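You operate a simulated robot arm through the tools that you are given. There is no shell and no other tool. Be economical: measure what you need, move in short steps, check, and stop when the job is done.

You run a simulated robot arm. Do the job below in one go: nothing can be reset, and whatever is moved stays where it is left.

## Task
Get ready to polish: BROWN tin open, brush loaded from it, cloth out.
Fine: the orange cloth is in the shoe cabinet's drawer; it and the lid go on the cabinet top. Stand the polish brush back, shut the drawer; the other tin stays shut.

Only the result counts: the job must be done as asked and must still hold three seconds after the hand-in. Knocking over, shifting, dropping, spilling or breaking anything else fails it. Lids that push on must go on centred and level and be pressed home; caps that screw on are set level and turned clockwise until they are tight. Flat cloth is picked up by pressing the open fingertips on it (5 to 10 N) and closing them slowly along it; thin cloth reads only 2 to 8 mm in the jaws.

## Robot
A 7-joint arm with a two-finger parallel gripper, fixed in place. Base frame: the origin is at the foot of the arm, x ahead of it, y to its left, z up. Readings come in m, degrees, newtons and seconds.
With the tool pointing down near the work surface it reaches from about 0.24 to 0.68 m from the base axis. Its first joint turns from -66.0 to 66.0 degrees. Payload 2.4 kg.
The tool frame sits at the grasp point between the pads (the TCP): z along the fingers, y along the line on which they close. The tips reach 0.03 m beyond it. The gripper opens to 0.094 m. The fingers are 0.028 m wide and 0.01 m thick; the gripper's body (0.05 by 0.096 m) begins 0.055 m behind the TCP.
Orientation is that of the tool frame in the base frame, as [roll, pitch, yaw] about the fixed x, y, z axes, in that order (R = Rz(yaw) Ry(pitch) Rx(roll)). With the fingers straight down and closing along the base's y, the tool's x points along the base's -x, its y along +y and its z along -z.

## Interface
- The arm moves only by the tool apply_moves. Its argument "commands" is a list of rows, each a list of 3 entries, a list of its own where there are three numbers: the shift along the tool's x, y, z in mm, then the turn, a rotation vector about the tool's x, y, z in degrees, then the gripper command, from -1 (fully open) to 1 (shut), values between in proportion. In form: [[[tx, ty, tz], [rx, ry, rz], jaw], ...]. A call has 1 to 12 rows; each row shifts and turns the commanded pose from where the row before left it, along the tool's axes as they then stand. Each row takes 0.2 s and may step no farther than 0.05 m and 8.6 degrees from the row before; otherwise, or with a gripper value out of range, the whole call is refused. A pose out of reach is approached as far as the arm can. The call stops where the force on the tool passes 40 N (or 10 N more than at its start, if that is more) or the arm is blocked; 0.2 s more then pass. Each finger travels about 0.153 m/s and halts on what it meets, pressing with about 41 N; the grip force reading is that of the motor and also rises with nothing between the fingers. The clock runs only during rows and for 0.2 s after the last one: add rows that do not move to give the fingers time. It gives the time, the measured TCP pose, the force on the tool (base axes), the opening and the grip force at its end, in the units of the frame above (readings bear some noise).
- Cameras (640 x 400 px; columns grow to the right, rows downward): "scene" is fixed at [0.0227, 0.4627, 1.4835]; the picture's right is [-0.83, -0.57, 0.00], its down [-0.18, 0.27, -0.95] and it looks along [0.53, -0.78, -0.33] (base axes); focal length 320 px, centre (320, 200). "wrist" rides on the gripper at [-0.037, 0, -0.058] in the tool frame; the picture's right is [0.00, -1.00, 0.00], its down [0.97, 0.00, -0.24] and it looks along [0.24, 0.00, 0.97] (tool axes); focal length 218 px, centre (320, 200). There is no depth. A picture from a camera that has moved, and an enlarged one, comes with that camera's place and axes in the base frame and with its lens. The place of the scene camera against the robot may be out by one fixed shift of up to 0.025 m in any direction.
- capture(camera): a new picture of that camera. No time passes.
- enlarge(camera, box): a new picture of the part [left, top, right, bottom] of that camera's present view, enlarged. No time passes.
- close_job(): hands the job in; it is judged then, once.

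Work in short steps. Places have to be worked out from the pictures, the camera data and where the tool is seen: move nearer, look again, correct. Check each grasp and each placing, and mend what went wrong. You have 120 turns and 68 pictures in all, those below and enlarged ones among them. Open the gripper and draw the arm clear of the work before you hand the job in, unless the task says otherwise; then end with one line.

The tools are called after "Request:" by a JSON object that holds its "fn" and its "kwargs". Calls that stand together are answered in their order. apply_moves: Moves the arm, as the interface text tells. Its arguments: {"type":"object","properties":{"commands":{"type":"array","items":{"type":"array"}}},"required":["commands"]} The other tools are called the same way: capture (camera) takes a picture; enlarge (camera, box) takes an enlarged picture of a part of a camera's view; close_job () hands the job in.

At the start:

```text
clock: 0.0
ee_pos: [0.407, -0.0888, 1.3177]
tcp_rot: [179.8, 0.1, 180.0]
wrist_force: [0.0, -0.1, 0.3]
finger_gap: 0.094
gripper_force: 0.1
```

scene: 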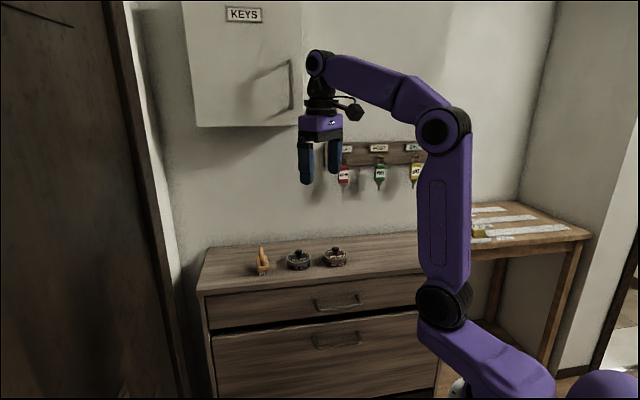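
wrist: 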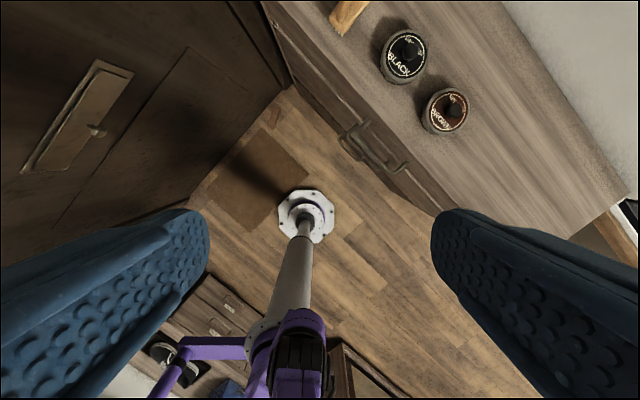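

I'll look closer at the objects on the cabinet from both cameras first.

Request:
{"fn": "enlarge", "kwargs": {"camera": "scene", "box": [190, 225, 450, 390]}}

Request:
{"fn": "enlarge", "kwargs": {"camera": "wrist", "box": [250, 0, 640, 240]}}

```text
2.42 times, centred on (320, 308) of scene
camera zoom: at [0.0227, 0.4627, 1.4835], right [-0.83, -0.57, 0.0], down [-0.18, 0.27, -0.95], along [0.53, -0.78, -0.33], focal length 775 px, centre (320, -61)
```

zoom: 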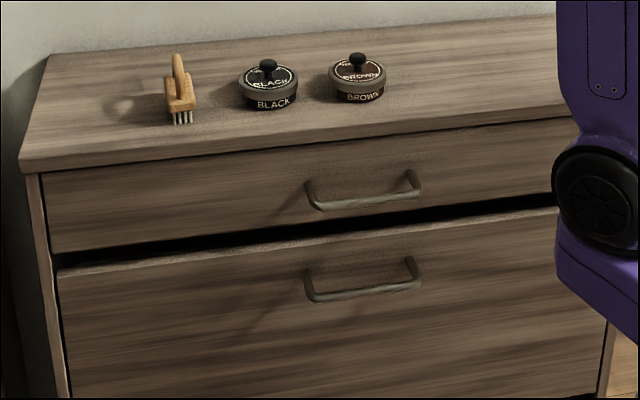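

```text
1.64 times, centred on (445, 120) of wrist
camera zoom: at [0.4433, -0.0895, 1.3747], right [0.0, -1.0, 0.0], down [-0.97, 0.0, 0.24], along [-0.24, 0.0, -0.97], focal length 358 px, centre (115, 331)
```

zoom: 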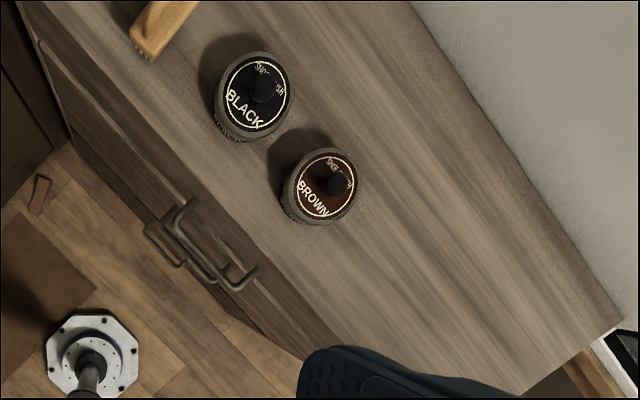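

The wrist and scene rays disagree on the cabinet-top height (0.83 to 0.95). I'll move the arm, still high, to get a wrist stereo view.

Request:
{"fn": "apply_moves", "kwargs": {"commands": [[[0, -40, 15], [0, 0, 0], -1], [[0, -40, 15], [0, 0, 0], -1], [[0, -40, 15], [0, 0, 0], -1], [[0, -40, 15], [0, 0, 0], -1], [[0, 0, 0], [0, 0, 0], -1]]}}

Request:
{"fn": "capture", "kwargs": {"camera": "wrist"}}

Request:
{"fn": "capture", "kwargs": {"camera": "scene"}}

```text
clock: 1.2
ee_pos: [0.4078, -0.2478, 1.2563]
tcp_rot: [179.9, 0.1, 180.0]
wrist_force: [0.3, 0.2, -0.3]
finger_gap: 0.094
gripper_force: 0.0
```

```text
63 pictures are left
camera wrist: at [0.4434, -0.2497, 1.3143], right [0.0, -1.0, 0.0], down [-0.97, 0.0, 0.24], along [-0.24, 0.0, -0.97], focal length 218 px, centre (320, 200)
```

wrist: 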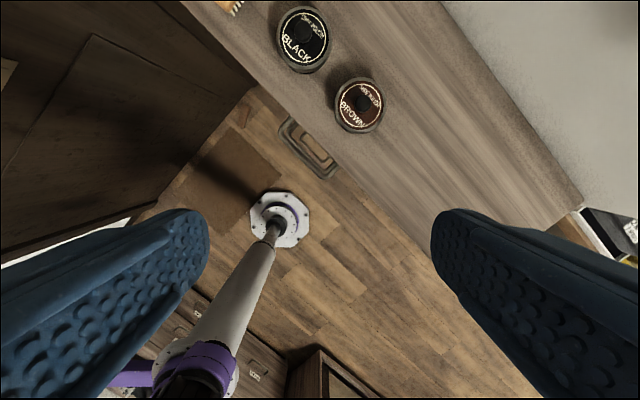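

```text
62 pictures are left
```

scene: 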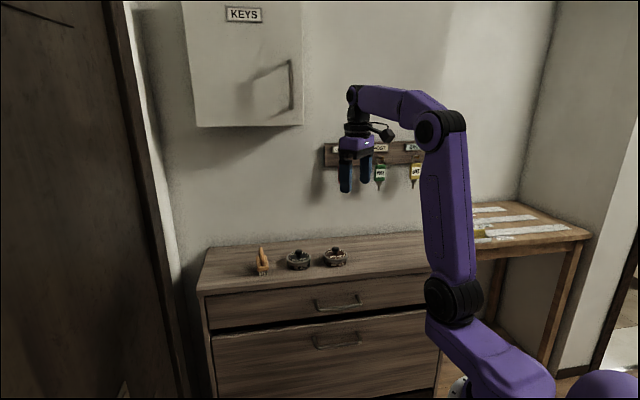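

Stereo puts the lid tops at z about 0.97 and the cabinet top near 0.93, with the front at 45° (normal (-0.707, 0.707)). Next I turn the tool 45° and lower it outside the drawer handle for a look.

Request:
{"fn": "apply_moves", "kwargs": {"commands": [[[0, 16, 37], [0, 0, 0], -1], [[0, 16, 37], [0, 0, 0], -1], [[0, 16, 37], [0, 0, 0], -1], [[0, 16, 37], [0, 0, 0], -1], [[0, 0, 0], [0, 0, -7.5], -1], [[0, 0, 0], [0, 0, -7.5], -1], [[0, 0, 0], [0, 0, -7.5], -1], [[0, 0, 0], [0, 0, -7.5], -1], [[0, 0, 0], [0, 0, -7.5], -1], [[0, 0, 0], [0, 0, -7.5], -1], [[0, 0, 0], [0, 0, 0], -1]]}}

Request:
{"fn": "capture", "kwargs": {"camera": "wrist"}}

Request:
{"fn": "capture", "kwargs": {"camera": "scene"}}

```text
clock: 3.6
ee_pos: [0.4065, -0.1837, 1.1091]
tcp_rot: [179.9, 0.1, -134.9]
wrist_force: [0.1, 0.1, -0.8]
finger_gap: 0.0942
gripper_force: 0.1
```

```text
61 pictures are left
camera wrist: at [0.4327, -0.1589, 1.1666], right [0.71, -0.71, 0.0], down [-0.69, -0.69, 0.24], along [-0.17, -0.17, -0.97], focal length 218 px, centre (320, 200)
```

wrist: 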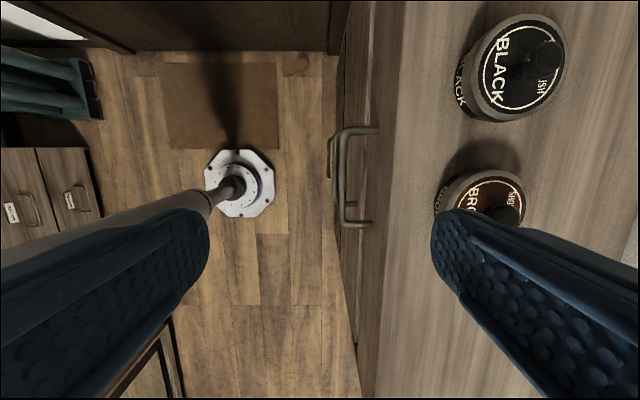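

```text
60 pictures are left
```

scene: 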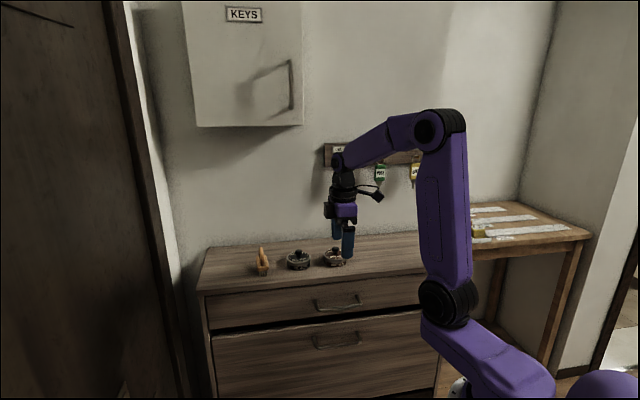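

The handle bar is at D≈0.452 from the base along the 45° direction (front face 0.50), t≈0.145, and z≈0.84. I plan to hook the inner finger behind the bar with the jaws open, so I descend partway and check.

Request:
{"fn": "apply_moves", "kwargs": {"commands": [[[5, -4, 40], [0, 0, 0], -1], [[5, -5, 40], [0, 0, 0], -1], [[0, 0, 40], [0, 0, 0], -1], [[0, 0, 40], [0, 0, 0], -1], [[0, 0, 30], [0, 0, 0], -1], [[0, 0, 0], [0, 0, 0], -1]]}}

Request:
{"fn": "capture", "kwargs": {"camera": "wrist"}}

Request:
{"fn": "enlarge", "kwargs": {"camera": "scene", "box": [220, 210, 460, 360]}}

```text
clock: 5.0
ee_pos: [0.4076, -0.1965, 0.9183]
tcp_rot: [-180.0, 0.1, -135.0]
wrist_force: [0.1, -0.2, 0.5]
finger_gap: 0.0942
gripper_force: 0.1
```

```text
59 pictures are left
camera wrist: at [0.4323, -0.1719, 0.9758], right [0.71, -0.71, 0.0], down [-0.69, -0.69, 0.24], along [-0.17, -0.17, -0.97], focal length 218 px, centre (320, 200)
```

wrist: 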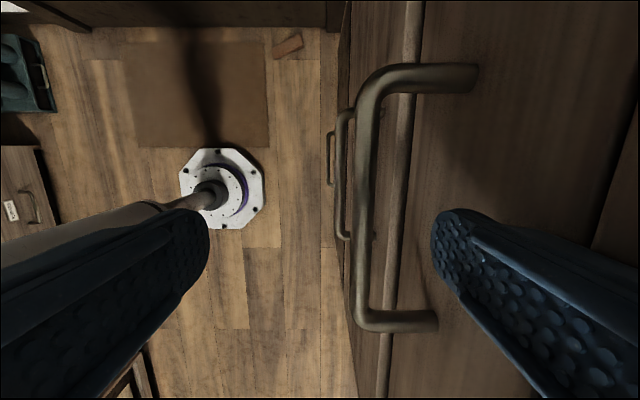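

```text
2.67 times, centred on (340, 285) of scene
camera zoom: at [0.0227, 0.4627, 1.4835], right [-0.83, -0.57, 0.0], down [-0.18, 0.27, -0.95], along [0.53, -0.78, -0.33], focal length 852 px, centre (267, -27)
```

zoom: 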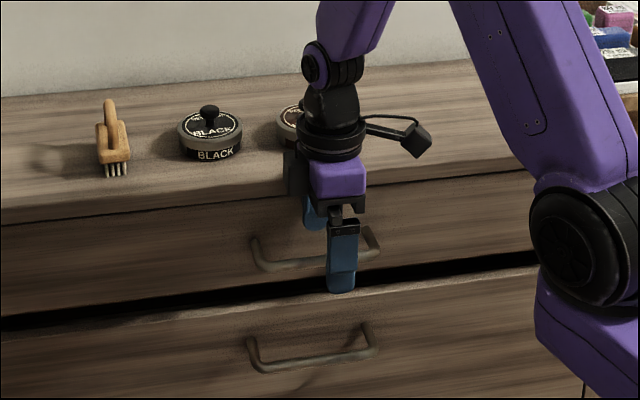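

The two views give bar z≈0.865, D≈0.452, so the inner finger at D≈0.479 sits in the gap. I lower it 52 mm behind the bar.

Request:
{"fn": "apply_moves", "kwargs": {"commands": [[[0, 0, 18], [0, 0, 0], -1], [[0, 0, 18], [0, 0, 0], -1], [[0, 0, 18], [0, 0, 0], -1], [[0, 0, 0], [0, 0, 0], -1]]}}

Request:
{"fn": "capture", "kwargs": {"camera": "wrist"}}

```text
clock: 6.0
ee_pos: [0.4084, -0.1982, 0.8635]
tcp_rot: [180.0, 0.1, -135.0]
wrist_force: [-0.7, 0.5, 0.2]
finger_gap: 0.0939
gripper_force: 0.0
```

```text
57 pictures are left
camera wrist: at [0.4327, -0.1725, 0.9221], right [0.71, -0.71, 0.0], down [-0.69, -0.69, 0.24], along [-0.17, -0.17, -0.97], focal length 218 px, centre (320, 200)
```

wrist: 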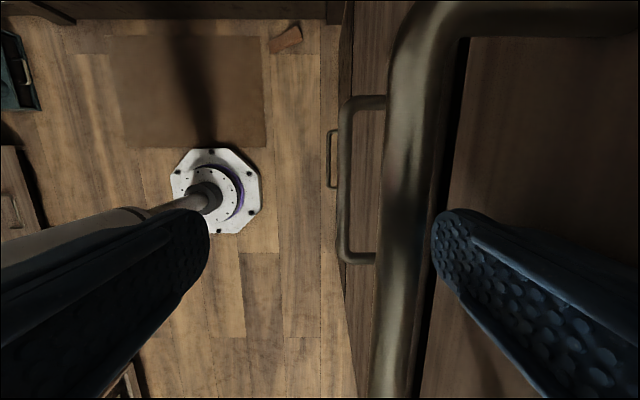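

The finger is behind the bar with its tip about 30 mm below it. Now I pull outward along +tool y.

Request:
{"fn": "apply_moves", "kwargs": {"commands": [[[0, 12, 0], [0, 0, 0], -1], [[0, 12, 0], [0, 0, 0], -1], [[0, 12, 0], [0, 0, 0], -1], [[0, 12, 0], [0, 0, 0], -1], [[0, 12, 0], [0, 0, 0], -1], [[0, 0, 0], [0, 0, 0], -1]]}}

Request:
{"fn": "capture", "kwargs": {"camera": "scene"}}

```text
clock: 7.4
ee_pos: [0.3639, -0.1549, 0.865]
tcp_rot: [-180.0, 0.1, -134.9]
wrist_force: [0.1, -0.5, -0.1]
finger_gap: 0.0937
gripper_force: 0.1
```

```text
56 pictures are left
```

scene: 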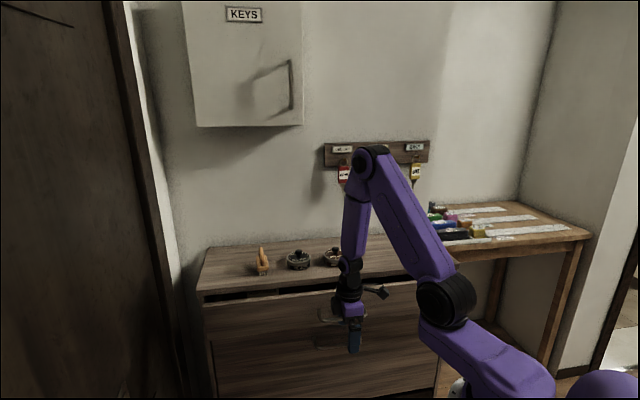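

The drawer is sliding open, so I keep pulling another 140 mm.

Request:
{"fn": "apply_moves", "kwargs": {"commands": [[[0, 14, 0], [0, 0, 0], -1], [[0, 14, 0], [0, 0, 0], -1], [[0, 14, 0], [0, 0, 0], -1], [[0, 14, 0], [0, 0, 0], -1], [[0, 14, 0], [0, 0, 0], -1], [[0, 14, 0], [0, 0, 0], -1], [[0, 14, 0], [0, 0, 0], -1], [[0, 14, 0], [0, 0, 0], -1], [[0, 14, 0], [0, 0, 0], -1], [[0, 14, 0], [0, 0, 0], -1], [[0, 0, 0], [0, 0, 0], -1]]}}

Request:
{"fn": "capture", "kwargs": {"camera": "scene"}}

```text
clock: 9.8
ee_pos: [0.2647, -0.056, 0.8644]
tcp_rot: [179.9, 0.1, -135.1]
wrist_force: [-0.6, 0.6, 0.0]
finger_gap: 0.0941
gripper_force: 0.1
```

```text
55 pictures are left
```

scene: 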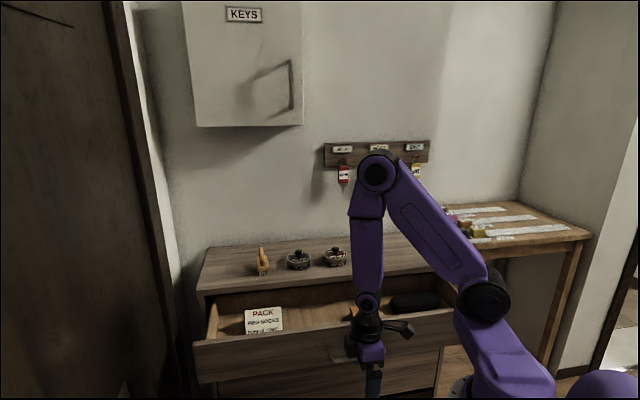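

The drawer is open about 0.18 m with an orange cloth inside. I ease off the bar, lift, and move to look into the drawer from above.

Request:
{"fn": "apply_moves", "kwargs": {"commands": [[[0, -9, 0], [0, 0, 0], -1], [[0, 0, -40], [0, 0, 0], -1], [[0, 0, -45], [0, 0, 0], -1], [[0, 0, -45], [0, 0, 0], -1], [[0, 0, -45], [0, 0, 0], -1], [[0, -30, -30], [0, 0, 0], -1], [[0, -40, 0], [0, 0, 0], -1], [[0, -40, 0], [0, 0, 0], -1], [[0, 0, 0], [0, 0, 0], -1]]}}

Request:
{"fn": "capture", "kwargs": {"camera": "wrist"}}

Request:
{"fn": "capture", "kwargs": {"camera": "scene"}}

```text
clock: 11.8
ee_pos: [0.3497, -0.1394, 1.069]
tcp_rot: [180.0, 0.1, -135.1]
wrist_force: [-0.2, 0.0, -0.4]
finger_gap: 0.0941
gripper_force: 0.1
```

```text
54 pictures are left
camera wrist: at [0.3753, -0.1145, 1.1275], right [0.71, -0.71, 0.0], down [-0.69, -0.69, 0.24], along [-0.17, -0.17, -0.97], focal length 218 px, centre (320, 200)
```

wrist: 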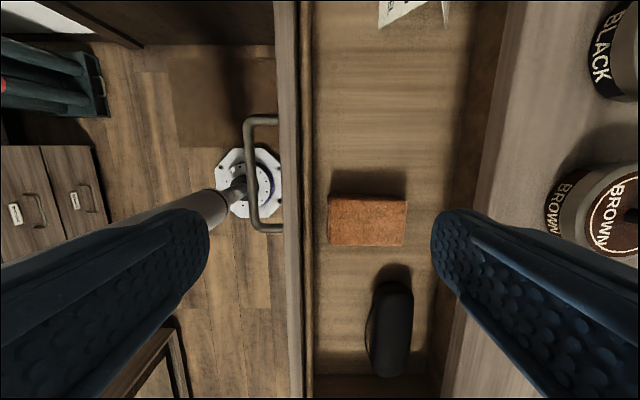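

```text
53 pictures are left
```

scene: 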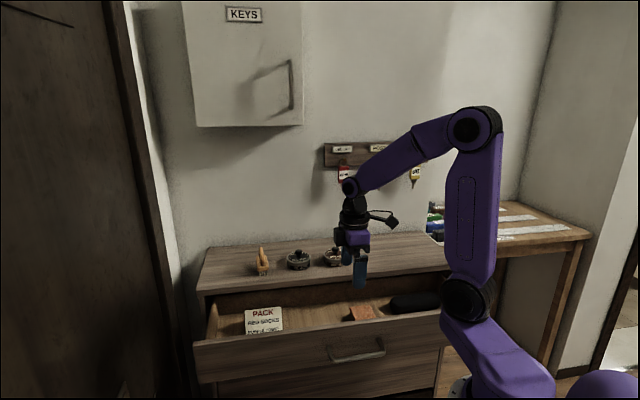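

The folded orange cloth lies at about D≈0.41, t≈0.083. I move above it and look closer.

Request:
{"fn": "apply_moves", "kwargs": {"commands": [[[32, -32, 0], [0, 0, 0], -1], [[32, -32, 0], [0, 0, 0], -1], [[0, 0, 40], [0, 0, 0], -1], [[0, 0, 40], [0, 0, 0], -1], [[0, 0, 40], [0, 0, 0], -1], [[0, 0, 0], [0, 0, 0], -1]]}}

Request:
{"fn": "capture", "kwargs": {"camera": "wrist"}}

Request:
{"fn": "enlarge", "kwargs": {"camera": "scene", "box": [230, 210, 470, 360]}}

```text
clock: 13.2
ee_pos: [0.3505, -0.2298, 0.9491]
tcp_rot: [180.0, 0.0, -135.1]
wrist_force: [-0.2, 0.1, 0.2]
finger_gap: 0.0941
gripper_force: 0.1
```

```text
52 pictures are left
camera wrist: at [0.3749, -0.205, 1.0066], right [0.71, -0.71, 0.0], down [-0.69, -0.69, 0.24], along [-0.17, -0.17, -0.97], focal length 218 px, centre (320, 200)
```

wrist: 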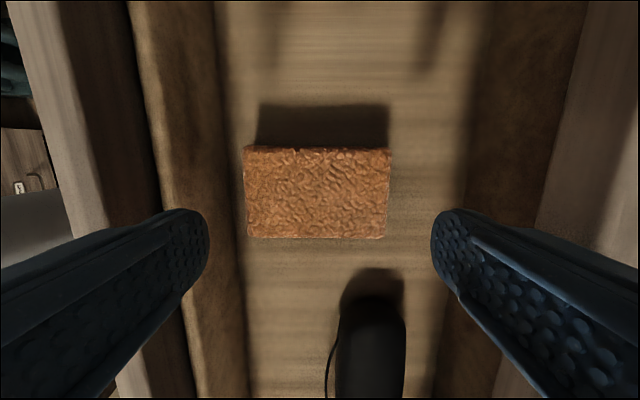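

```text
2.67 times, centred on (350, 285) of scene
camera zoom: at [0.0227, 0.4627, 1.4835], right [-0.83, -0.57, 0.0], down [-0.18, 0.27, -0.95], along [0.53, -0.78, -0.33], focal length 852 px, centre (240, -27)
```

zoom: 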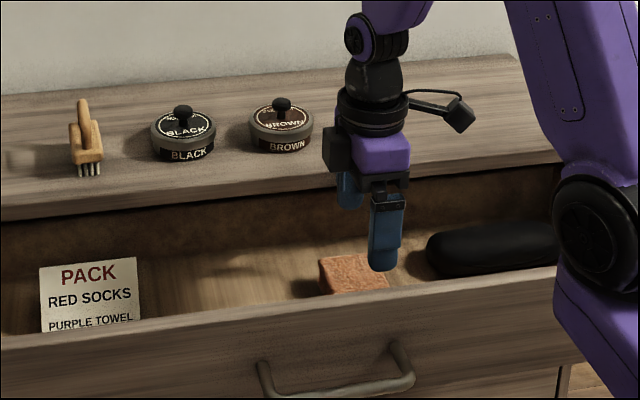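

The cloth is a folded block, about 0.10 (D) × 0.062 (t) with its top near z 0.862. Its short side fits the jaws, so I turn 90° to close along t.

Request:
{"fn": "apply_moves", "kwargs": {"commands": [[[0, 0, 0], [0, 0, -8.18], -1], [[0, 0, 0], [0, 0, -8.18], -1], [[0, 0, 0], [0, 0, -8.18], -1], [[0, 0, 0], [0, 0, -8.18], -1], [[0, 0, 0], [0, 0, -8.18], -1], [[0, 0, 0], [0, 0, -8.18], -1], [[0, 0, 0], [0, 0, -8.18], -1], [[0, 0, 0], [0, 0, -8.18], -1], [[0, 0, 0], [0, 0, -8.18], -1], [[0, 0, 0], [0, 0, -8.18], -1], [[0, 0, 0], [0, 0, -8.18], -1], [[0, 0, 0], [0, 0, 0], -1]]}}

Request:
{"fn": "capture", "kwargs": {"camera": "wrist"}}

```text
clock: 15.8
ee_pos: [0.3506, -0.2303, 0.9499]
tcp_rot: [-179.9, 0.0, -44.9]
wrist_force: [0.6, -0.6, -0.7]
finger_gap: 0.0939
gripper_force: 0.0
```

```text
50 pictures are left
camera wrist: at [0.3226, -0.2057, 1.0073], right [0.71, 0.71, 0.0], down [0.69, -0.69, 0.24], along [0.17, -0.17, -0.97], focal length 218 px, centre (320, 200)
```

wrist: 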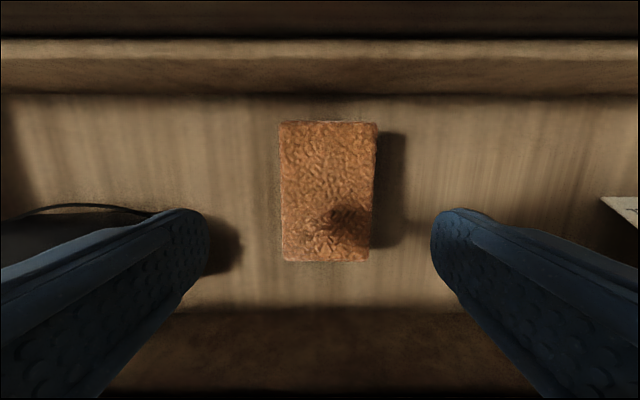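

The block is about 5 mm to +t of centre. I shift, close to 75 mm, and descend around it.

Request:
{"fn": "apply_moves", "kwargs": {"commands": [[[0, -5, 0], [0, 0, 0], -0.6], [[0, 0, 25], [0, 0, 0], -0.6], [[0, 0, 25], [0, 0, 0], -0.6], [[0, 0, 24], [0, 0, 0], -0.6], [[0, 0, 0], [0, 0, 0], -0.6]]}}

Request:
{"fn": "capture", "kwargs": {"camera": "wrist"}}

Request:
{"fn": "enlarge", "kwargs": {"camera": "scene", "box": [280, 240, 440, 340]}}

```text
clock: 17.0
ee_pos: [0.3524, -0.2262, 0.8749]
tcp_rot: [-179.9, 0.0, -45.0]
wrist_force: [0.0, 0.7, 0.6]
finger_gap: 0.0752
gripper_force: 0.1
```

```text
49 pictures are left
camera wrist: at [0.3256, -0.201, 0.9334], right [0.71, 0.71, 0.0], down [0.69, -0.69, 0.24], along [0.17, -0.17, -0.97], focal length 218 px, centre (320, 200)
```

wrist: 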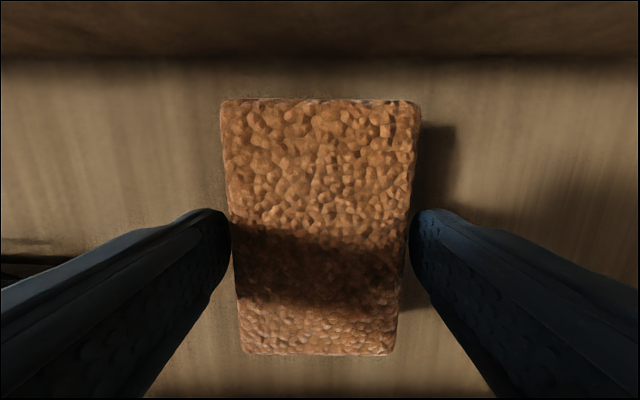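

```text
4.00 times, centred on (360, 290) of scene
camera zoom: at [0.0227, 0.4627, 1.4835], right [-0.83, -0.57, 0.0], down [-0.18, 0.27, -0.95], along [0.53, -0.78, -0.33], focal length 1278 px, centre (160, -160)
```

zoom: 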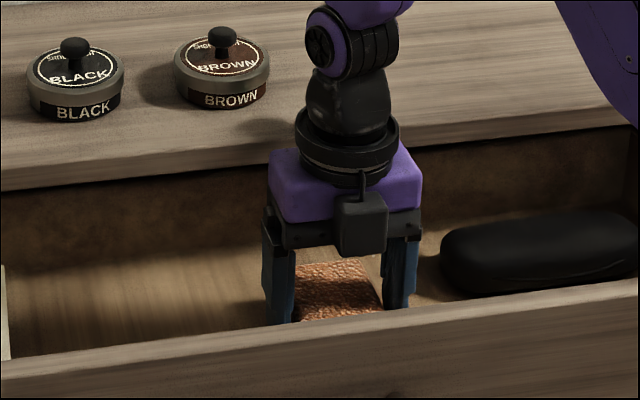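

The jaws straddle the block. I lower 14 mm more and check the contact force.

Request:
{"fn": "apply_moves", "kwargs": {"commands": [[[0, 0, 7], [0, 0, 0], -0.6], [[0, 0, 7], [0, 0, 0], -0.6], [[0, 0, 0], [0, 0, 0], -0.6]]}}

```text
clock: 17.8
ee_pos: [0.3532, -0.227, 0.8618]
tcp_rot: [-179.9, 0.0, -45.0]
wrist_force: [-0.3, -0.8, 0.5]
finger_gap: 0.0752
gripper_force: 0.0
```

There is no contact, and the pads overlap the block's height. I close gradually.

Request:
{"fn": "apply_moves", "kwargs": {"commands": [[[0, 0, 0], [0, 0, 0], -0.4], [[0, 0, 0], [0, 0, 0], -0.25], [[0, 0, 0], [0, 0, 0], -0.1], [[0, 0, 0], [0, 0, 0], 0.1], [[0, 0, 0], [0, 0, 0], 0.3], [[0, 0, 0], [0, 0, 0], 0.5], [[0, 0, 0], [0, 0, 0], 0.5]]}}

Request:
{"fn": "capture", "kwargs": {"camera": "wrist"}}

```text
clock: 19.4
ee_pos: [0.3536, -0.2256, 0.8622]
tcp_rot: [-179.8, -0.1, -44.9]
wrist_force: [0.5, 0.7, -0.4]
finger_gap: 0.0683
gripper_force: 40.7
```

```text
47 pictures are left
camera wrist: at [0.3261, -0.2018, 0.9192], right [0.71, 0.71, 0.0], down [0.69, -0.69, 0.24], along [0.17, -0.17, -0.97], focal length 218 px, centre (320, 200)
```

wrist: 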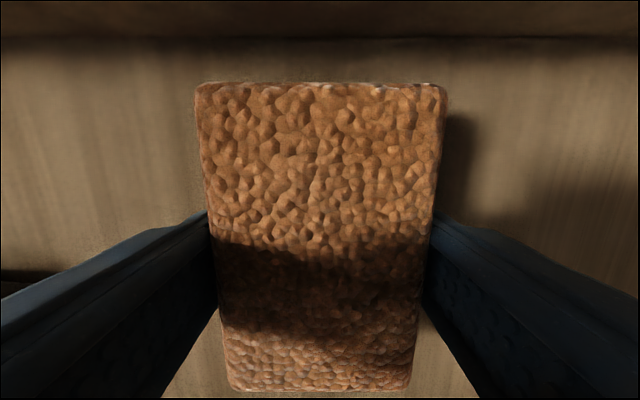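

The cloth is gripped firmly at 68 mm. I lift it 170 mm and check.

Request:
{"fn": "apply_moves", "kwargs": {"commands": [[[0, 0, -20], [0, 0, 0], 0.5], [[0, 0, -30], [0, 0, 0], 0.5], [[0, 0, -40], [0, 0, 0], 0.5], [[0, 0, -40], [0, 0, 0], 0.5], [[0, 0, -40], [0, 0, 0], 0.5], [[0, 0, 0], [0, 0, 0], 0.5]]}}

Request:
{"fn": "capture", "kwargs": {"camera": "scene"}}

```text
clock: 20.8
ee_pos: [0.3514, -0.2263, 1.0328]
tcp_rot: [-179.9, 0.0, -45.1]
wrist_force: [0.6, 0.9, -0.8]
finger_gap: 0.0683
gripper_force: 41.0
```

```text
46 pictures are left
```

scene: 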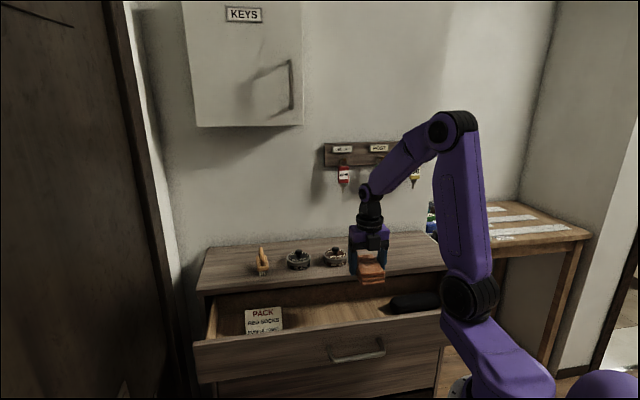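

The cloth is in hand. I carry it to a clear part of the top at D≈0.58, t≈-0.10.

Request:
{"fn": "apply_moves", "kwargs": {"commands": [[[0, 45, 0], [0, 0, 0], 0.5], [[30, 36, 0], [0, 0, 0], 0.5], [[35, 35, 0], [0, 0, 0], 0.5], [[35, 35, 0], [0, 0, 0], 0.5], [[35, 35, 0], [0, 0, 0], 0.5], [[35, 5, 0], [0, 0, 0], 0.5], [[0, 0, 25], [0, 0, 0], 0.5], [[0, 0, 0], [0, 0, 0], 0.5]]}}

Request:
{"fn": "capture", "kwargs": {"camera": "wrist"}}

Request:
{"fn": "capture", "kwargs": {"camera": "scene"}}

```text
clock: 22.6
ee_pos: [0.4092, -0.3941, 1.0006]
tcp_rot: [179.7, -0.1, -45.3]
wrist_force: [0.2, -0.5, 0.4]
finger_gap: 0.0681
gripper_force: 41.0
out of reach, approached as far as the arm can: row 3, 4, 5, 6, 7
```

```text
45 pictures are left
camera wrist: at [0.3814, -0.3688, 1.0573], right [0.71, 0.7, -0.01], down [0.68, -0.69, 0.24], along [0.17, -0.18, -0.97], focal length 218 px, centre (320, 200)
```

wrist: 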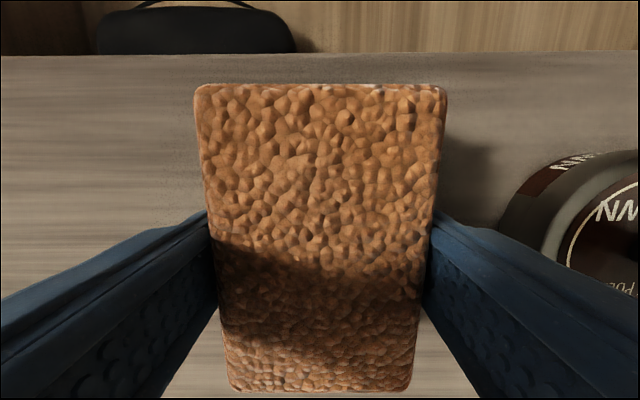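

```text
44 pictures are left
```

scene: 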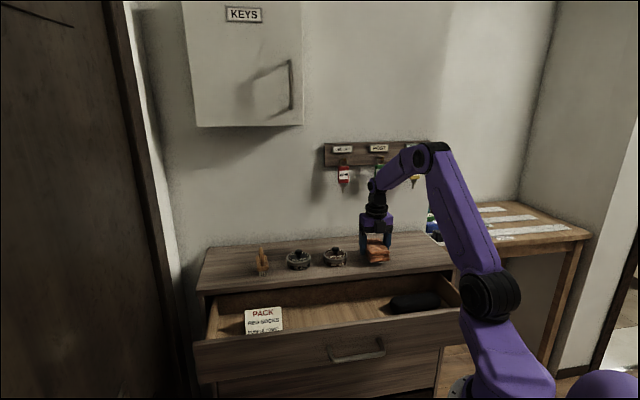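

The wrist joint limit stopped the move at t≈0.01. I raise a little and turn the tool back 40° so it can reach the target.

Request:
{"fn": "apply_moves", "kwargs": {"commands": [[[0, 0, -25], [0, 0, 0], 0.5], [[0, 0, 0], [0, 0, 8], 0.5], [[0, 0, 0], [0, 0, 8], 0.5], [[0, 0, 0], [0, 0, 8], 0.5], [[0, 0, 0], [0, 0, 8], 0.5], [[0, 0, 0], [0, 0, 8], 0.5], [[0, 0, 0], [0, 0, 0], 0.5], [[0, 0, 0], [0, 0, 0], 0.5]]}}

Request:
{"fn": "capture", "kwargs": {"camera": "wrist"}}

```text
clock: 24.4
ee_pos: [0.4065, -0.3944, 1.0245]
tcp_rot: [-179.9, 0.1, -85.1]
wrist_force: [0.1, 0.2, -0.9]
finger_gap: 0.068
gripper_force: 41.9
```

```text
43 pictures are left
camera wrist: at [0.4031, -0.3586, 1.0827], right [1.0, 0.09, 0.0], down [0.08, -0.97, 0.24], along [0.02, -0.24, -0.97], focal length 218 px, centre (320, 200)
```

wrist: 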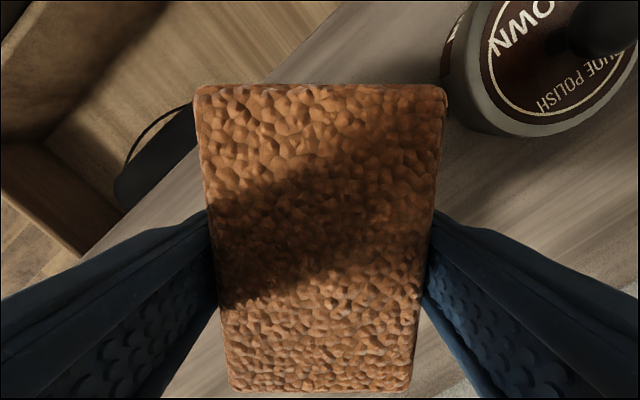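

Reach is fine at this yaw, so I move on to the spot and lower to just above the top.

Request:
{"fn": "apply_moves", "kwargs": {"commands": [[[27, 25, 0], [0, 0, 0], 0.5], [[27, 25, 0], [0, 0, 0], 0.5], [[27, 25, 0], [0, 0, 0], 0.5], [[0, 0, 20], [0, 0, 0], 0.5], [[0, 0, 20], [0, 0, 0], 0.5], [[0, 0, 0], [0, 0, 0], 0.5]]}}

Request:
{"fn": "enlarge", "kwargs": {"camera": "scene", "box": [300, 200, 460, 300]}}

```text
clock: 25.8
ee_pos: [0.3395, -0.4811, 0.9853]
tcp_rot: [-179.9, 0.0, -84.9]
wrist_force: [-1.1, -0.6, -0.3]
finger_gap: 0.0682
gripper_force: 41.4
```

```text
4.00 times, centred on (380, 250) of scene
camera zoom: at [0.0227, 0.4627, 1.4835], right [-0.83, -0.56, 0.0], down [-0.18, 0.27, -0.95], along [0.53, -0.78, -0.33], focal length 1278 px, centre (80, 0)
```

zoom: 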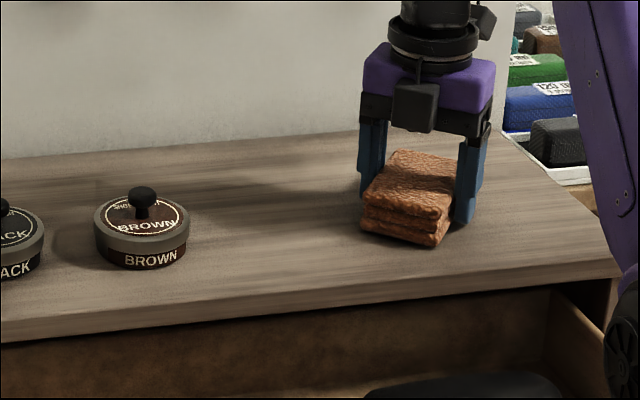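

The block is a couple of cm above the top. I lower gently in small steps.

Request:
{"fn": "apply_moves", "kwargs": {"commands": [[[0, 0, 5], [0, 0, 0], 0.5], [[0, 0, 5], [0, 0, 0], 0.5], [[0, 0, 3], [0, 0, 0], 0.5], [[0, 0, 0], [0, 0, 0], 0.5]]}}

```text
clock: 26.4
ee_pos: [0.3405, -0.4821, 0.9826]
tcp_rot: [-179.8, -0.3, -85.0]
wrist_force: [-0.2, 0.3, 6.4]
finger_gap: 0.0681
gripper_force: 40.7
stopped in row 2: the force on the tool passed its limit (the readings are from after the stop); the commanded pose is now the measured one
```

Contact reached, with a residual of 6 N. I release slowly and retreat up.

Request:
{"fn": "apply_moves", "kwargs": {"commands": [[[0, 0, 0], [0, 0, 0], -0.3], [[0, 0, 0], [0, 0, 0], -0.6], [[0, 0, 0], [0, 0, 0], -0.9], [[0, 0, 0], [0, 0, 0], -0.9], [[0, 0, -25], [0, 0, 0], -0.9], [[0, 0, -40], [0, 0, 0], -0.9], [[0, 0, -40], [0, 0, 0], -0.9], [[0, 0, -40], [0, 0, 0], -0.9], [[0, 0, 0], [0, 0, 0], -0.9]]}}

Request:
{"fn": "capture", "kwargs": {"camera": "wrist"}}

Request:
{"fn": "capture", "kwargs": {"camera": "scene"}}

```text
clock: 28.4
ee_pos: [0.3391, -0.4824, 1.1269]
tcp_rot: [-179.8, -0.2, -85.1]
wrist_force: [-0.9, 0.7, 0.1]
finger_gap: 0.0891
gripper_force: 0.0
```

```text
41 pictures are left
camera wrist: at [0.3359, -0.4464, 1.1841], right [1.0, 0.09, 0.0], down [0.08, -0.97, 0.24], along [0.02, -0.24, -0.97], focal length 218 px, centre (320, 200)
```

wrist: 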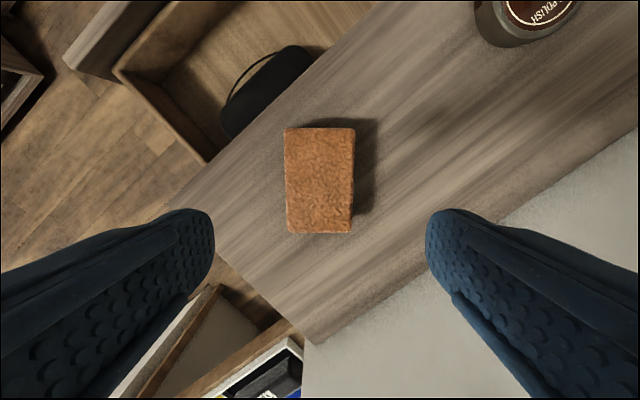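

```text
40 pictures are left
```

scene: 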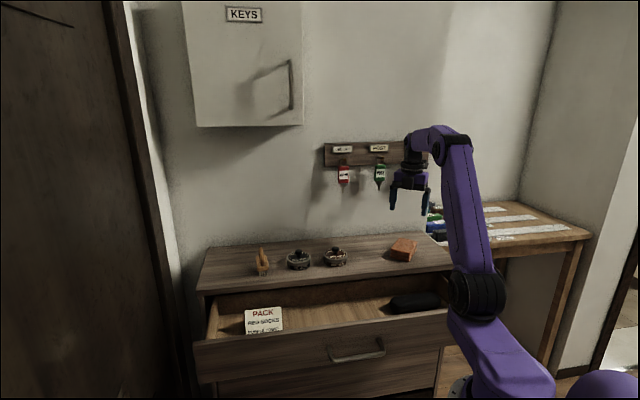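

The cloth is lying flat on the top. Next I close the drawer by going in front of the handle bar with the jaws closed and pushing on it.

Request:
{"fn": "apply_moves", "kwargs": {"commands": [[[-47.1, 3.6, 0], [0, 0, 0], -0.5], [[-47.1, 3.6, 0], [0, 0, 0], 0], [[-47.1, 3.6, 0], [0, 0, 0], 0.5], [[-47.1, 3.6, 0], [0, 0, 0], 1], [[-47.1, 3.6, 0], [0, 0, 0], 1], [[-47.1, 3.6, 0], [0, 0, 0], 1], [[-47.1, 3.6, 0], [0, 0, 0], 1], [[-47.1, 3.6, 0], [0, 0, 0], 1], [[-47.1, 3.6, 0], [0, 0, 0], 1], [[0, 0, 0], [0, 0, 0], 1]]}}

Request:
{"fn": "apply_moves", "kwargs": {"commands": [[[0, 0, 0], [0, 0, 8.35], 1], [[0, 0, 0], [0, 0, 8.35], 1], [[0, 0, 0], [0, 0, 8.35], 1], [[0, 0, 0], [0, 0, 8.35], 1], [[0, 0, 0], [0, 0, 8.35], 1], [[0, 0, 0], [0, 0, 8.35], 1], [[0, 0, 40], [0, 0, 0], 1], [[0, 0, 0], [0, 0, 0], 1]]}}

Request:
{"fn": "capture", "kwargs": {"camera": "wrist"}}

```text
clock: 30.6
ee_pos: [0.2697, -0.0613, 1.1252]
tcp_rot: [-179.9, -0.2, -84.9]
wrist_force: [0.9, 0.0, -0.3]
finger_gap: 0.0001
gripper_force: 33.1
```

```text
clock: 32.4
ee_pos: [0.2705, -0.0619, 1.0854]
tcp_rot: [-179.7, 0.0, -135.2]
wrist_force: [0.3, -0.3, 0.6]
finger_gap: 0.0001
gripper_force: 33.1
```

```text
39 pictures are left
camera wrist: at [0.2953, -0.037, 1.1428], right [0.7, -0.71, 0.0], down [-0.69, -0.68, 0.24], along [-0.17, -0.17, -0.97], focal length 218 px, centre (320, 200)
```

wrist: 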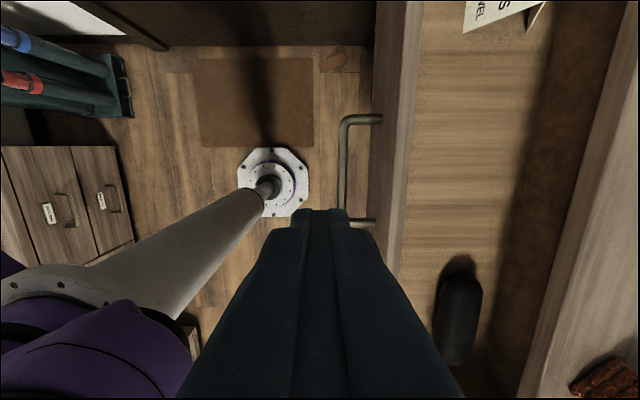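

The bar is at D≈0.263 and my closed fingers reach to 0.245, so I can descend in front of it to z≈0.865.

Request:
{"fn": "apply_moves", "kwargs": {"commands": [[[0, 3, 40], [0, 0, 0], 1], [[0, 0, 45], [0, 0, 0], 1], [[0, 0, 45], [0, 0, 0], 1], [[0, 0, 45], [0, 0, 0], 1], [[0, 0, 45], [0, 0, 0], 1], [[0, 0, 0], [0, 0, 0], 1]]}}

```text
clock: 33.8
ee_pos: [0.2687, -0.0613, 0.8652]
tcp_rot: [-179.6, 0.1, -135.2]
wrist_force: [0.5, 1.0, -0.4]
finger_gap: 0.0
gripper_force: 33.2
```

Now I push the drawer in, first 180 mm.

Request:
{"fn": "apply_moves", "kwargs": {"commands": [[[0, -15, 0], [0, 0, 0], 1], [[0, -15, 0], [0, 0, 0], 1], [[0, -15, 0], [0, 0, 0], 1], [[0, -15, 0], [0, 0, 0], 1], [[0, -15, 0], [0, 0, 0], 1], [[0, -15, 0], [0, 0, 0], 1], [[0, -15, 0], [0, 0, 0], 1], [[0, -15, 0], [0, 0, 0], 1], [[0, -15, 0], [0, 0, 0], 1], [[0, -15, 0], [0, 0, 0], 1], [[0, -15, 0], [0, 0, 0], 1], [[0, -15, 0], [0, 0, 0], 1]]}}

Request:
{"fn": "apply_moves", "kwargs": {"commands": [[[0, -5, 0], [0, 0, 0], 1], [[0, -5, 0], [0, 0, 0], 1], [[0, -4, 0], [0, 0, 0], 1], [[0, -4, 0], [0, 0, 0], 1], [[0, -4, 0], [0, 0, 0], 1], [[0, -4, 0], [0, 0, 0], 1], [[0, 0, 0], [0, 0, 0], 1]]}}

Request:
{"fn": "enlarge", "kwargs": {"camera": "scene", "box": [180, 220, 460, 395]}}

```text
clock: 36.4
ee_pos: [0.3976, -0.1872, 0.8667]
tcp_rot: [-179.7, 0.1, -135.2]
wrist_force: [-0.2, 0.1, 0.2]
finger_gap: 0.0
gripper_force: 33.1
```

```text
clock: 37.7
ee_pos: [0.4077, -0.199, 0.8631]
tcp_rot: [178.9, -0.4, -134.9]
wrist_force: [-3.5, 2.6, -0.4]
finger_gap: 0.0
gripper_force: 32.8
stopped in row 6: the force on the tool passed its limit (the readings are from after the stop); the commanded pose is now the measured one
```

```text
2.29 times, centred on (320, 308) of scene
camera zoom: at [0.0226, 0.4628, 1.4835], right [-0.83, -0.56, 0.0], down [-0.18, 0.27, -0.95], along [0.53, -0.78, -0.33], focal length 731 px, centre (320, -46)
```

zoom: 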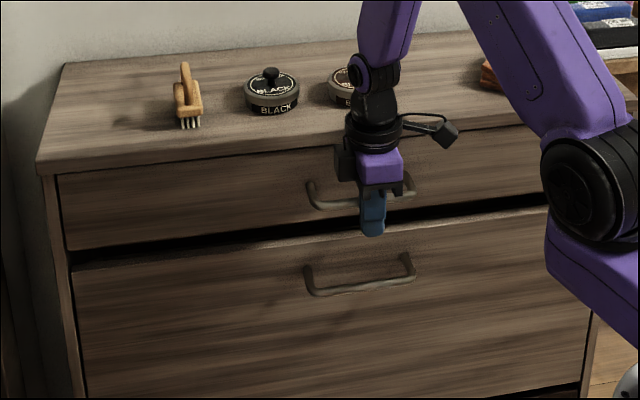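

The drawer is closed (stopped hard, handle at its original place). I back off, rise, and go above the BROWN tin.

Request:
{"fn": "apply_moves", "kwargs": {"commands": [[[0, 20, 0], [0, 0, 0], 1], [[0, 0, -45], [0, 0, 0], 1], [[0, 0, -45], [0, 0, 0], 0.5], [[0, 0, -45], [0, 0, 0], 0], [[0, 0, -45], [0, 0, 0], -0.5], [[0, 0, -45], [0, 0, 0], -0.5], [[0, 0, -45], [0, 0, 0], -0.5], [[0, -40, 0], [0, 0, 0], -0.5], [[0, -40, 0], [0, 0, 0], -0.5], [[0, -40, 0], [0, 0, 0], -0.5], [[0, -40, 0], [0, 0, 0], -0.5], [[0, 0, 0], [0, 0, 0], -0.5]]}}

Request:
{"fn": "capture", "kwargs": {"camera": "wrist"}}

Request:
{"fn": "enlarge", "kwargs": {"camera": "scene", "box": [180, 220, 460, 395]}}

```text
clock: 40.3
ee_pos: [0.5121, -0.3026, 1.1343]
tcp_rot: [179.1, -0.4, -134.8]
wrist_force: [0.0, 1.0, 0.3]
finger_gap: 0.0709
gripper_force: 0.1
```

```text
37 pictures are left
camera wrist: at [0.5378, -0.2776, 1.1906], right [0.71, -0.71, -0.02], down [-0.68, -0.69, 0.25], along [-0.18, -0.16, -0.97], focal length 218 px, centre (320, 200)
```

wrist: 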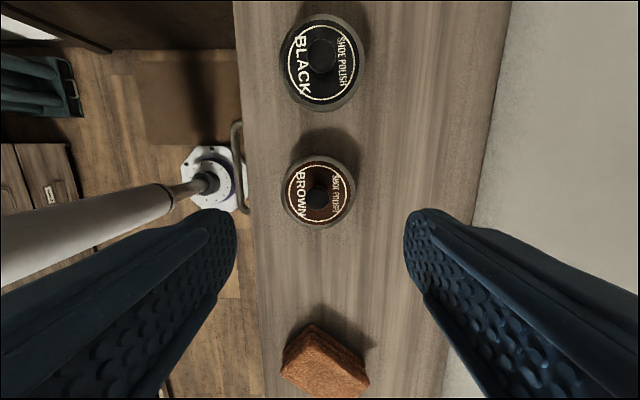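

```text
2.29 times, centred on (320, 308) of scene
camera zoom: at [0.0227, 0.4627, 1.4835], right [-0.83, -0.56, 0.0], down [-0.18, 0.27, -0.95], along [0.53, -0.78, -0.33], focal length 731 px, centre (320, -46)
```

zoom: 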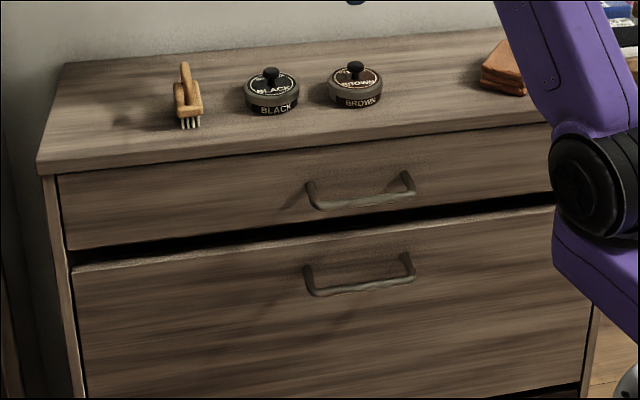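

The drawer is shut as it was at first. The knob is at D≈0.572, t≈0.138; I level the tool, centre over it and descend to just above it with the jaws partly open.

Request:
{"fn": "apply_moves", "kwargs": {"commands": [[[0, 0, 0], [0.9, -0.4, 0.2], -0.2], [[9.5, 3, 0], [0, 0, 0], -0.2], [[0, 0, 30], [0, 0, 0], -0.2], [[0, 0, 30], [0, 0, 0], -0.2], [[0, 0, 30], [0, 0, 0], -0.2], [[0, 0, 0], [0, 0, 0], -0.2]]}}

Request:
{"fn": "capture", "kwargs": {"camera": "wrist"}}

Request:
{"fn": "enlarge", "kwargs": {"camera": "scene", "box": [270, 200, 400, 281]}}

```text
clock: 41.7
ee_pos: [0.5033, -0.3057, 1.0433]
tcp_rot: [-179.9, 0.2, -135.2]
wrist_force: [0.7, 0.5, -0.3]
finger_gap: 0.0564
gripper_force: 0.0
```

```text
35 pictures are left
camera wrist: at [0.5284, -0.2813, 1.1007], right [0.71, -0.71, 0.0], down [-0.69, -0.68, 0.24], along [-0.17, -0.17, -0.97], focal length 218 px, centre (320, 200)
```

wrist: 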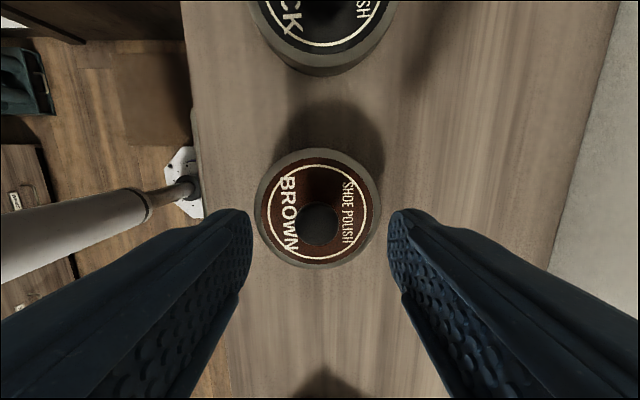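

```text
4.92 times, centred on (335, 240) of scene
camera zoom: at [0.0227, 0.4627, 1.4835], right [-0.83, -0.57, 0.0], down [-0.18, 0.27, -0.95], along [0.53, -0.78, -0.33], focal length 1574 px, centre (246, 1)
```

zoom: 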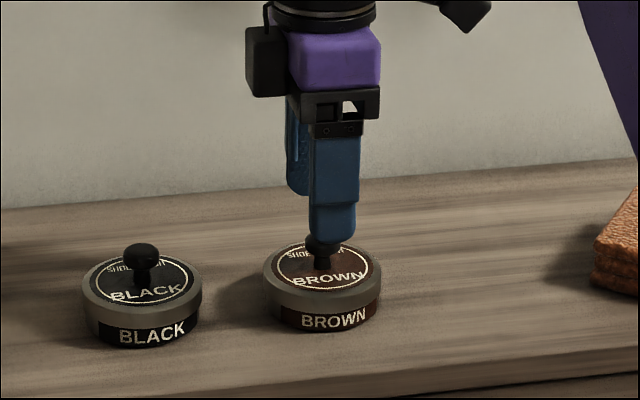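

The knob is centred with its top near z 1.003 and the lid near 0.975. I lower so the tips stop just above the lid, then close on the knob.

Request:
{"fn": "apply_moves", "kwargs": {"commands": [[[0, 0, 11], [0, 0, 0], -0.2], [[0, 0, 11], [0, 0, 0], -0.2], [[0, 0, 10], [0, 0, 0], -0.2], [[0, 0, 0], [0, 0, 0], -0.2]]}}

Request:
{"fn": "enlarge", "kwargs": {"camera": "scene", "box": [270, 200, 400, 281]}}

```text
clock: 42.7
ee_pos: [0.502, -0.306, 1.0115]
tcp_rot: [-179.9, 0.1, -135.2]
wrist_force: [0.3, -0.2, 0.1]
finger_gap: 0.0567
gripper_force: 0.0
```

```text
4.92 times, centred on (335, 240) of scene
camera zoom: at [0.0227, 0.4627, 1.4835], right [-0.83, -0.57, 0.0], down [-0.18, 0.27, -0.95], along [0.53, -0.78, -0.33], focal length 1574 px, centre (246, 1)
```

zoom: 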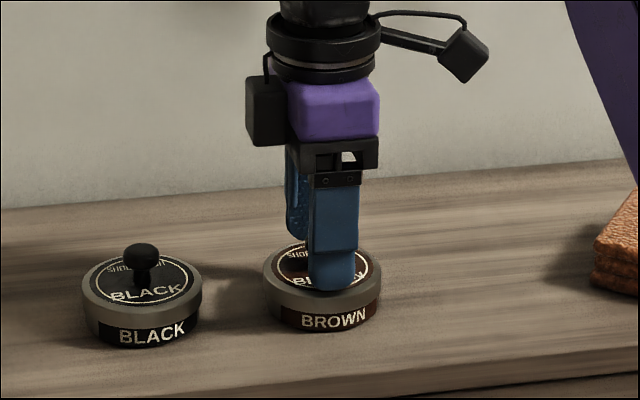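

The fingers flank the knob just above the lid. I close.

Request:
{"fn": "apply_moves", "kwargs": {"commands": [[[0, 0, 0], [0, 0, 0], 0.1], [[0, 0, 0], [0, 0, 0], 0.3], [[0, 0, 0], [0, 0, 0], 0.5], [[0, 0, 0], [0, 0, 0], 0.7], [[0, 0, 0], [0, 0, 0], 1], [[0, 0, 0], [0, 0, 0], 1]]}}

```text
clock: 44.1
ee_pos: [0.5021, -0.3057, 1.0109]
tcp_rot: [-179.9, 0.2, -135.1]
wrist_force: [0.8, -0.9, 0.3]
finger_gap: 0.0211
gripper_force: 41.1
```

The knob is gripped at 21 mm. I pull up gently a few millimetres to see whether the lid lifts or is threaded.

Request:
{"fn": "apply_moves", "kwargs": {"commands": [[[0, 0, -3], [0, 0, 0], 1], [[0, 0, -3], [0, 0, 0], 1], [[0, 0, 0], [0, 0, 0], 1]]}}

Request:
{"fn": "enlarge", "kwargs": {"camera": "scene", "box": [270, 200, 400, 281]}}

```text
clock: 44.9
ee_pos: [0.5026, -0.3049, 1.0176]
tcp_rot: [-179.9, 0.1, -135.3]
wrist_force: [-0.3, 0.1, -0.3]
finger_gap: 0.0209
gripper_force: 40.6
```

```text
4.92 times, centred on (335, 240) of scene
camera zoom: at [0.0227, 0.4627, 1.4835], right [-0.83, -0.57, 0.0], down [-0.18, 0.27, -0.95], along [0.53, -0.78, -0.33], focal length 1574 px, centre (246, 1)
```

zoom: 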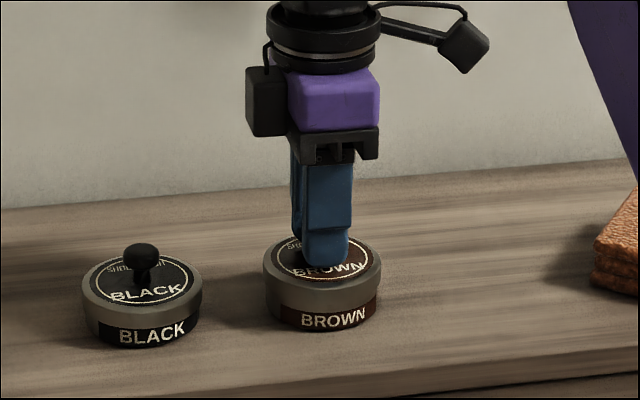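

The lid rises while the tin base stays put. I lift further.

Request:
{"fn": "apply_moves", "kwargs": {"commands": [[[0, 0, -5], [0, 0, 0], 1], [[0, 0, -5], [0, 0, 0], 1], [[0, 0, -15], [0, 0, 0], 1], [[0, 0, -30], [0, 0, 0], 1], [[0, 0, -20], [0, 0, 0], 1], [[0, 0, 0], [0, 0, 0], 1]]}}

Request:
{"fn": "enlarge", "kwargs": {"camera": "scene", "box": [220, 180, 430, 311]}}

```text
clock: 46.3
ee_pos: [0.5026, -0.3055, 1.0927]
tcp_rot: [-179.9, 0.0, -135.2]
wrist_force: [-0.6, -0.9, -0.4]
finger_gap: 0.0209
gripper_force: 41.3
```

```text
3.05 times, centred on (325, 246) of scene
camera zoom: at [0.0227, 0.4627, 1.4835], right [-0.83, -0.57, 0.0], down [-0.18, 0.27, -0.95], along [0.53, -0.78, -0.33], focal length 974 px, centre (305, 61)
```

zoom: 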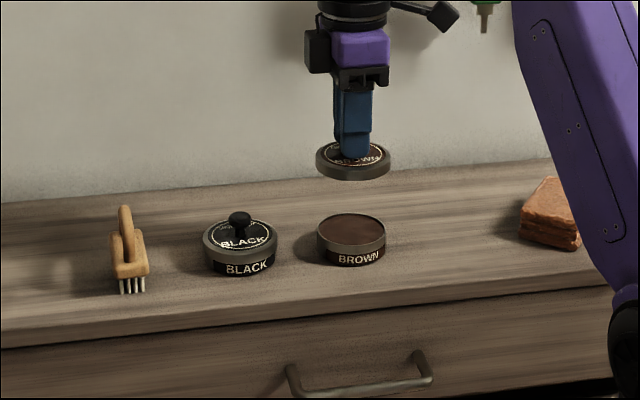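

The lid is off and the tin is undisturbed. I carry the lid 118 mm along the top (t≈0.02) and lower it toward the surface.

Request:
{"fn": "apply_moves", "kwargs": {"commands": [[[40, 0, 0], [0, 0, 0], 1], [[40, 0, 0], [0, 0, 0], 1], [[38, 0, 0], [0, 0, 0], 1], [[0, 0, 30], [0, 0, 0], 1], [[0, 0, 30], [0, 0, 0], 1], [[0, 0, 12], [0, 0, 0], 1], [[0, 0, 0], [0, 0, 0], 1]]}}

Request:
{"fn": "enlarge", "kwargs": {"camera": "scene", "box": [270, 200, 430, 300]}}

```text
clock: 47.9
ee_pos: [0.4196, -0.3886, 1.0193]
tcp_rot: [-180.0, 0.1, -135.2]
wrist_force: [0.1, -0.8, -0.1]
finger_gap: 0.021
gripper_force: 40.8
```

```text
4.00 times, centred on (350, 250) of scene
camera zoom: at [0.0227, 0.4627, 1.4835], right [-0.83, -0.57, 0.0], down [-0.18, 0.27, -0.95], along [0.53, -0.78, -0.33], focal length 1278 px, centre (200, 0)
```

zoom: 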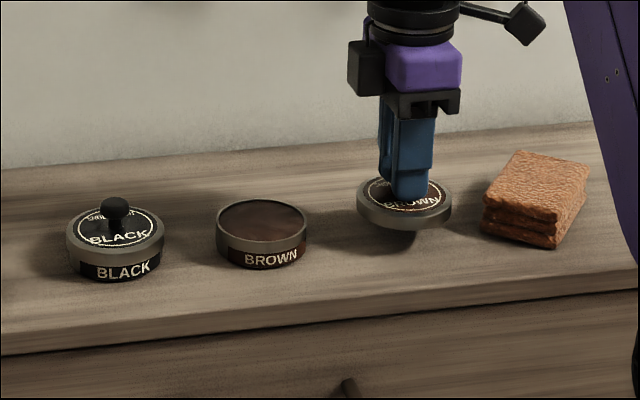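

I lower the lid slowly until it touches.

Request:
{"fn": "apply_moves", "kwargs": {"commands": [[[0, 0, 5], [0, 0, 0], 1], [[0, 0, 5], [0, 0, 0], 1], [[0, 0, 3], [0, 0, 0], 1], [[0, 0, 3], [0, 0, 0], 1], [[0, 0, 3], [0, 0, 0], 1], [[0, 0, 2], [0, 0, 0], 1], [[0, 0, 2], [0, 0, 0], 1], [[0, 0, 2], [0, 0, 0], 1], [[0, 0, 2], [0, 0, 0], 1]]}}

```text
clock: 49.9
ee_pos: [0.4191, -0.3891, 0.9952]
tcp_rot: [-179.6, 0.1, -135.1]
wrist_force: [-6.2, 6.4, 31.3]
finger_gap: 0.0208
gripper_force: 40.6
```

It has touched down (31 N). I ease up 3 mm, open slowly and rise.

Request:
{"fn": "apply_moves", "kwargs": {"commands": [[[0, 0, -3], [0, 0, 0], 1], [[0, 0, 0], [0, 0, 0], 0.4], [[0, 0, 0], [0, 0, 0], 0.2], [[0, 0, 0], [0, 0, 0], -0.2], [[0, 0, 0], [0, 0, 0], -0.2], [[0, 0, -20], [0, 0, 0], -0.2], [[0, 0, -40], [0, 0, 0], -0.2], [[0, 0, -40], [0, 0, 0], -0.2], [[0, 0, 0], [0, 0, 0], -0.2]]}}

Request:
{"fn": "enlarge", "kwargs": {"camera": "scene", "box": [230, 200, 430, 325]}}

```text
clock: 51.9
ee_pos: [0.4182, -0.3895, 1.0965]
tcp_rot: [-179.9, 0.1, -135.2]
wrist_force: [0.2, 0.3, -0.1]
finger_gap: 0.0563
gripper_force: 0.1
```

```text
3.20 times, centred on (330, 262) of scene
camera zoom: at [0.0227, 0.4627, 1.4835], right [-0.83, -0.57, 0.0], down [-0.18, 0.27, -0.95], along [0.53, -0.78, -0.33], focal length 1023 px, centre (288, 0)
```

zoom: 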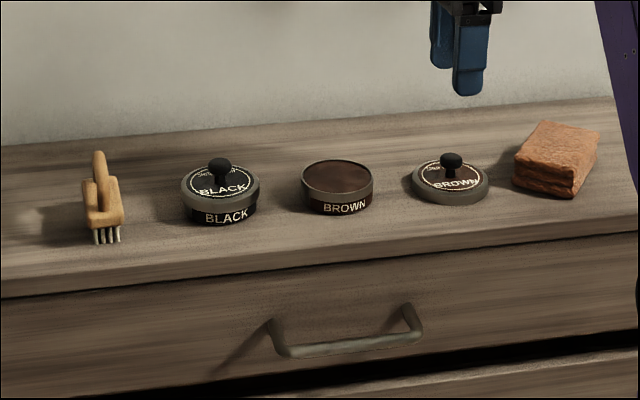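

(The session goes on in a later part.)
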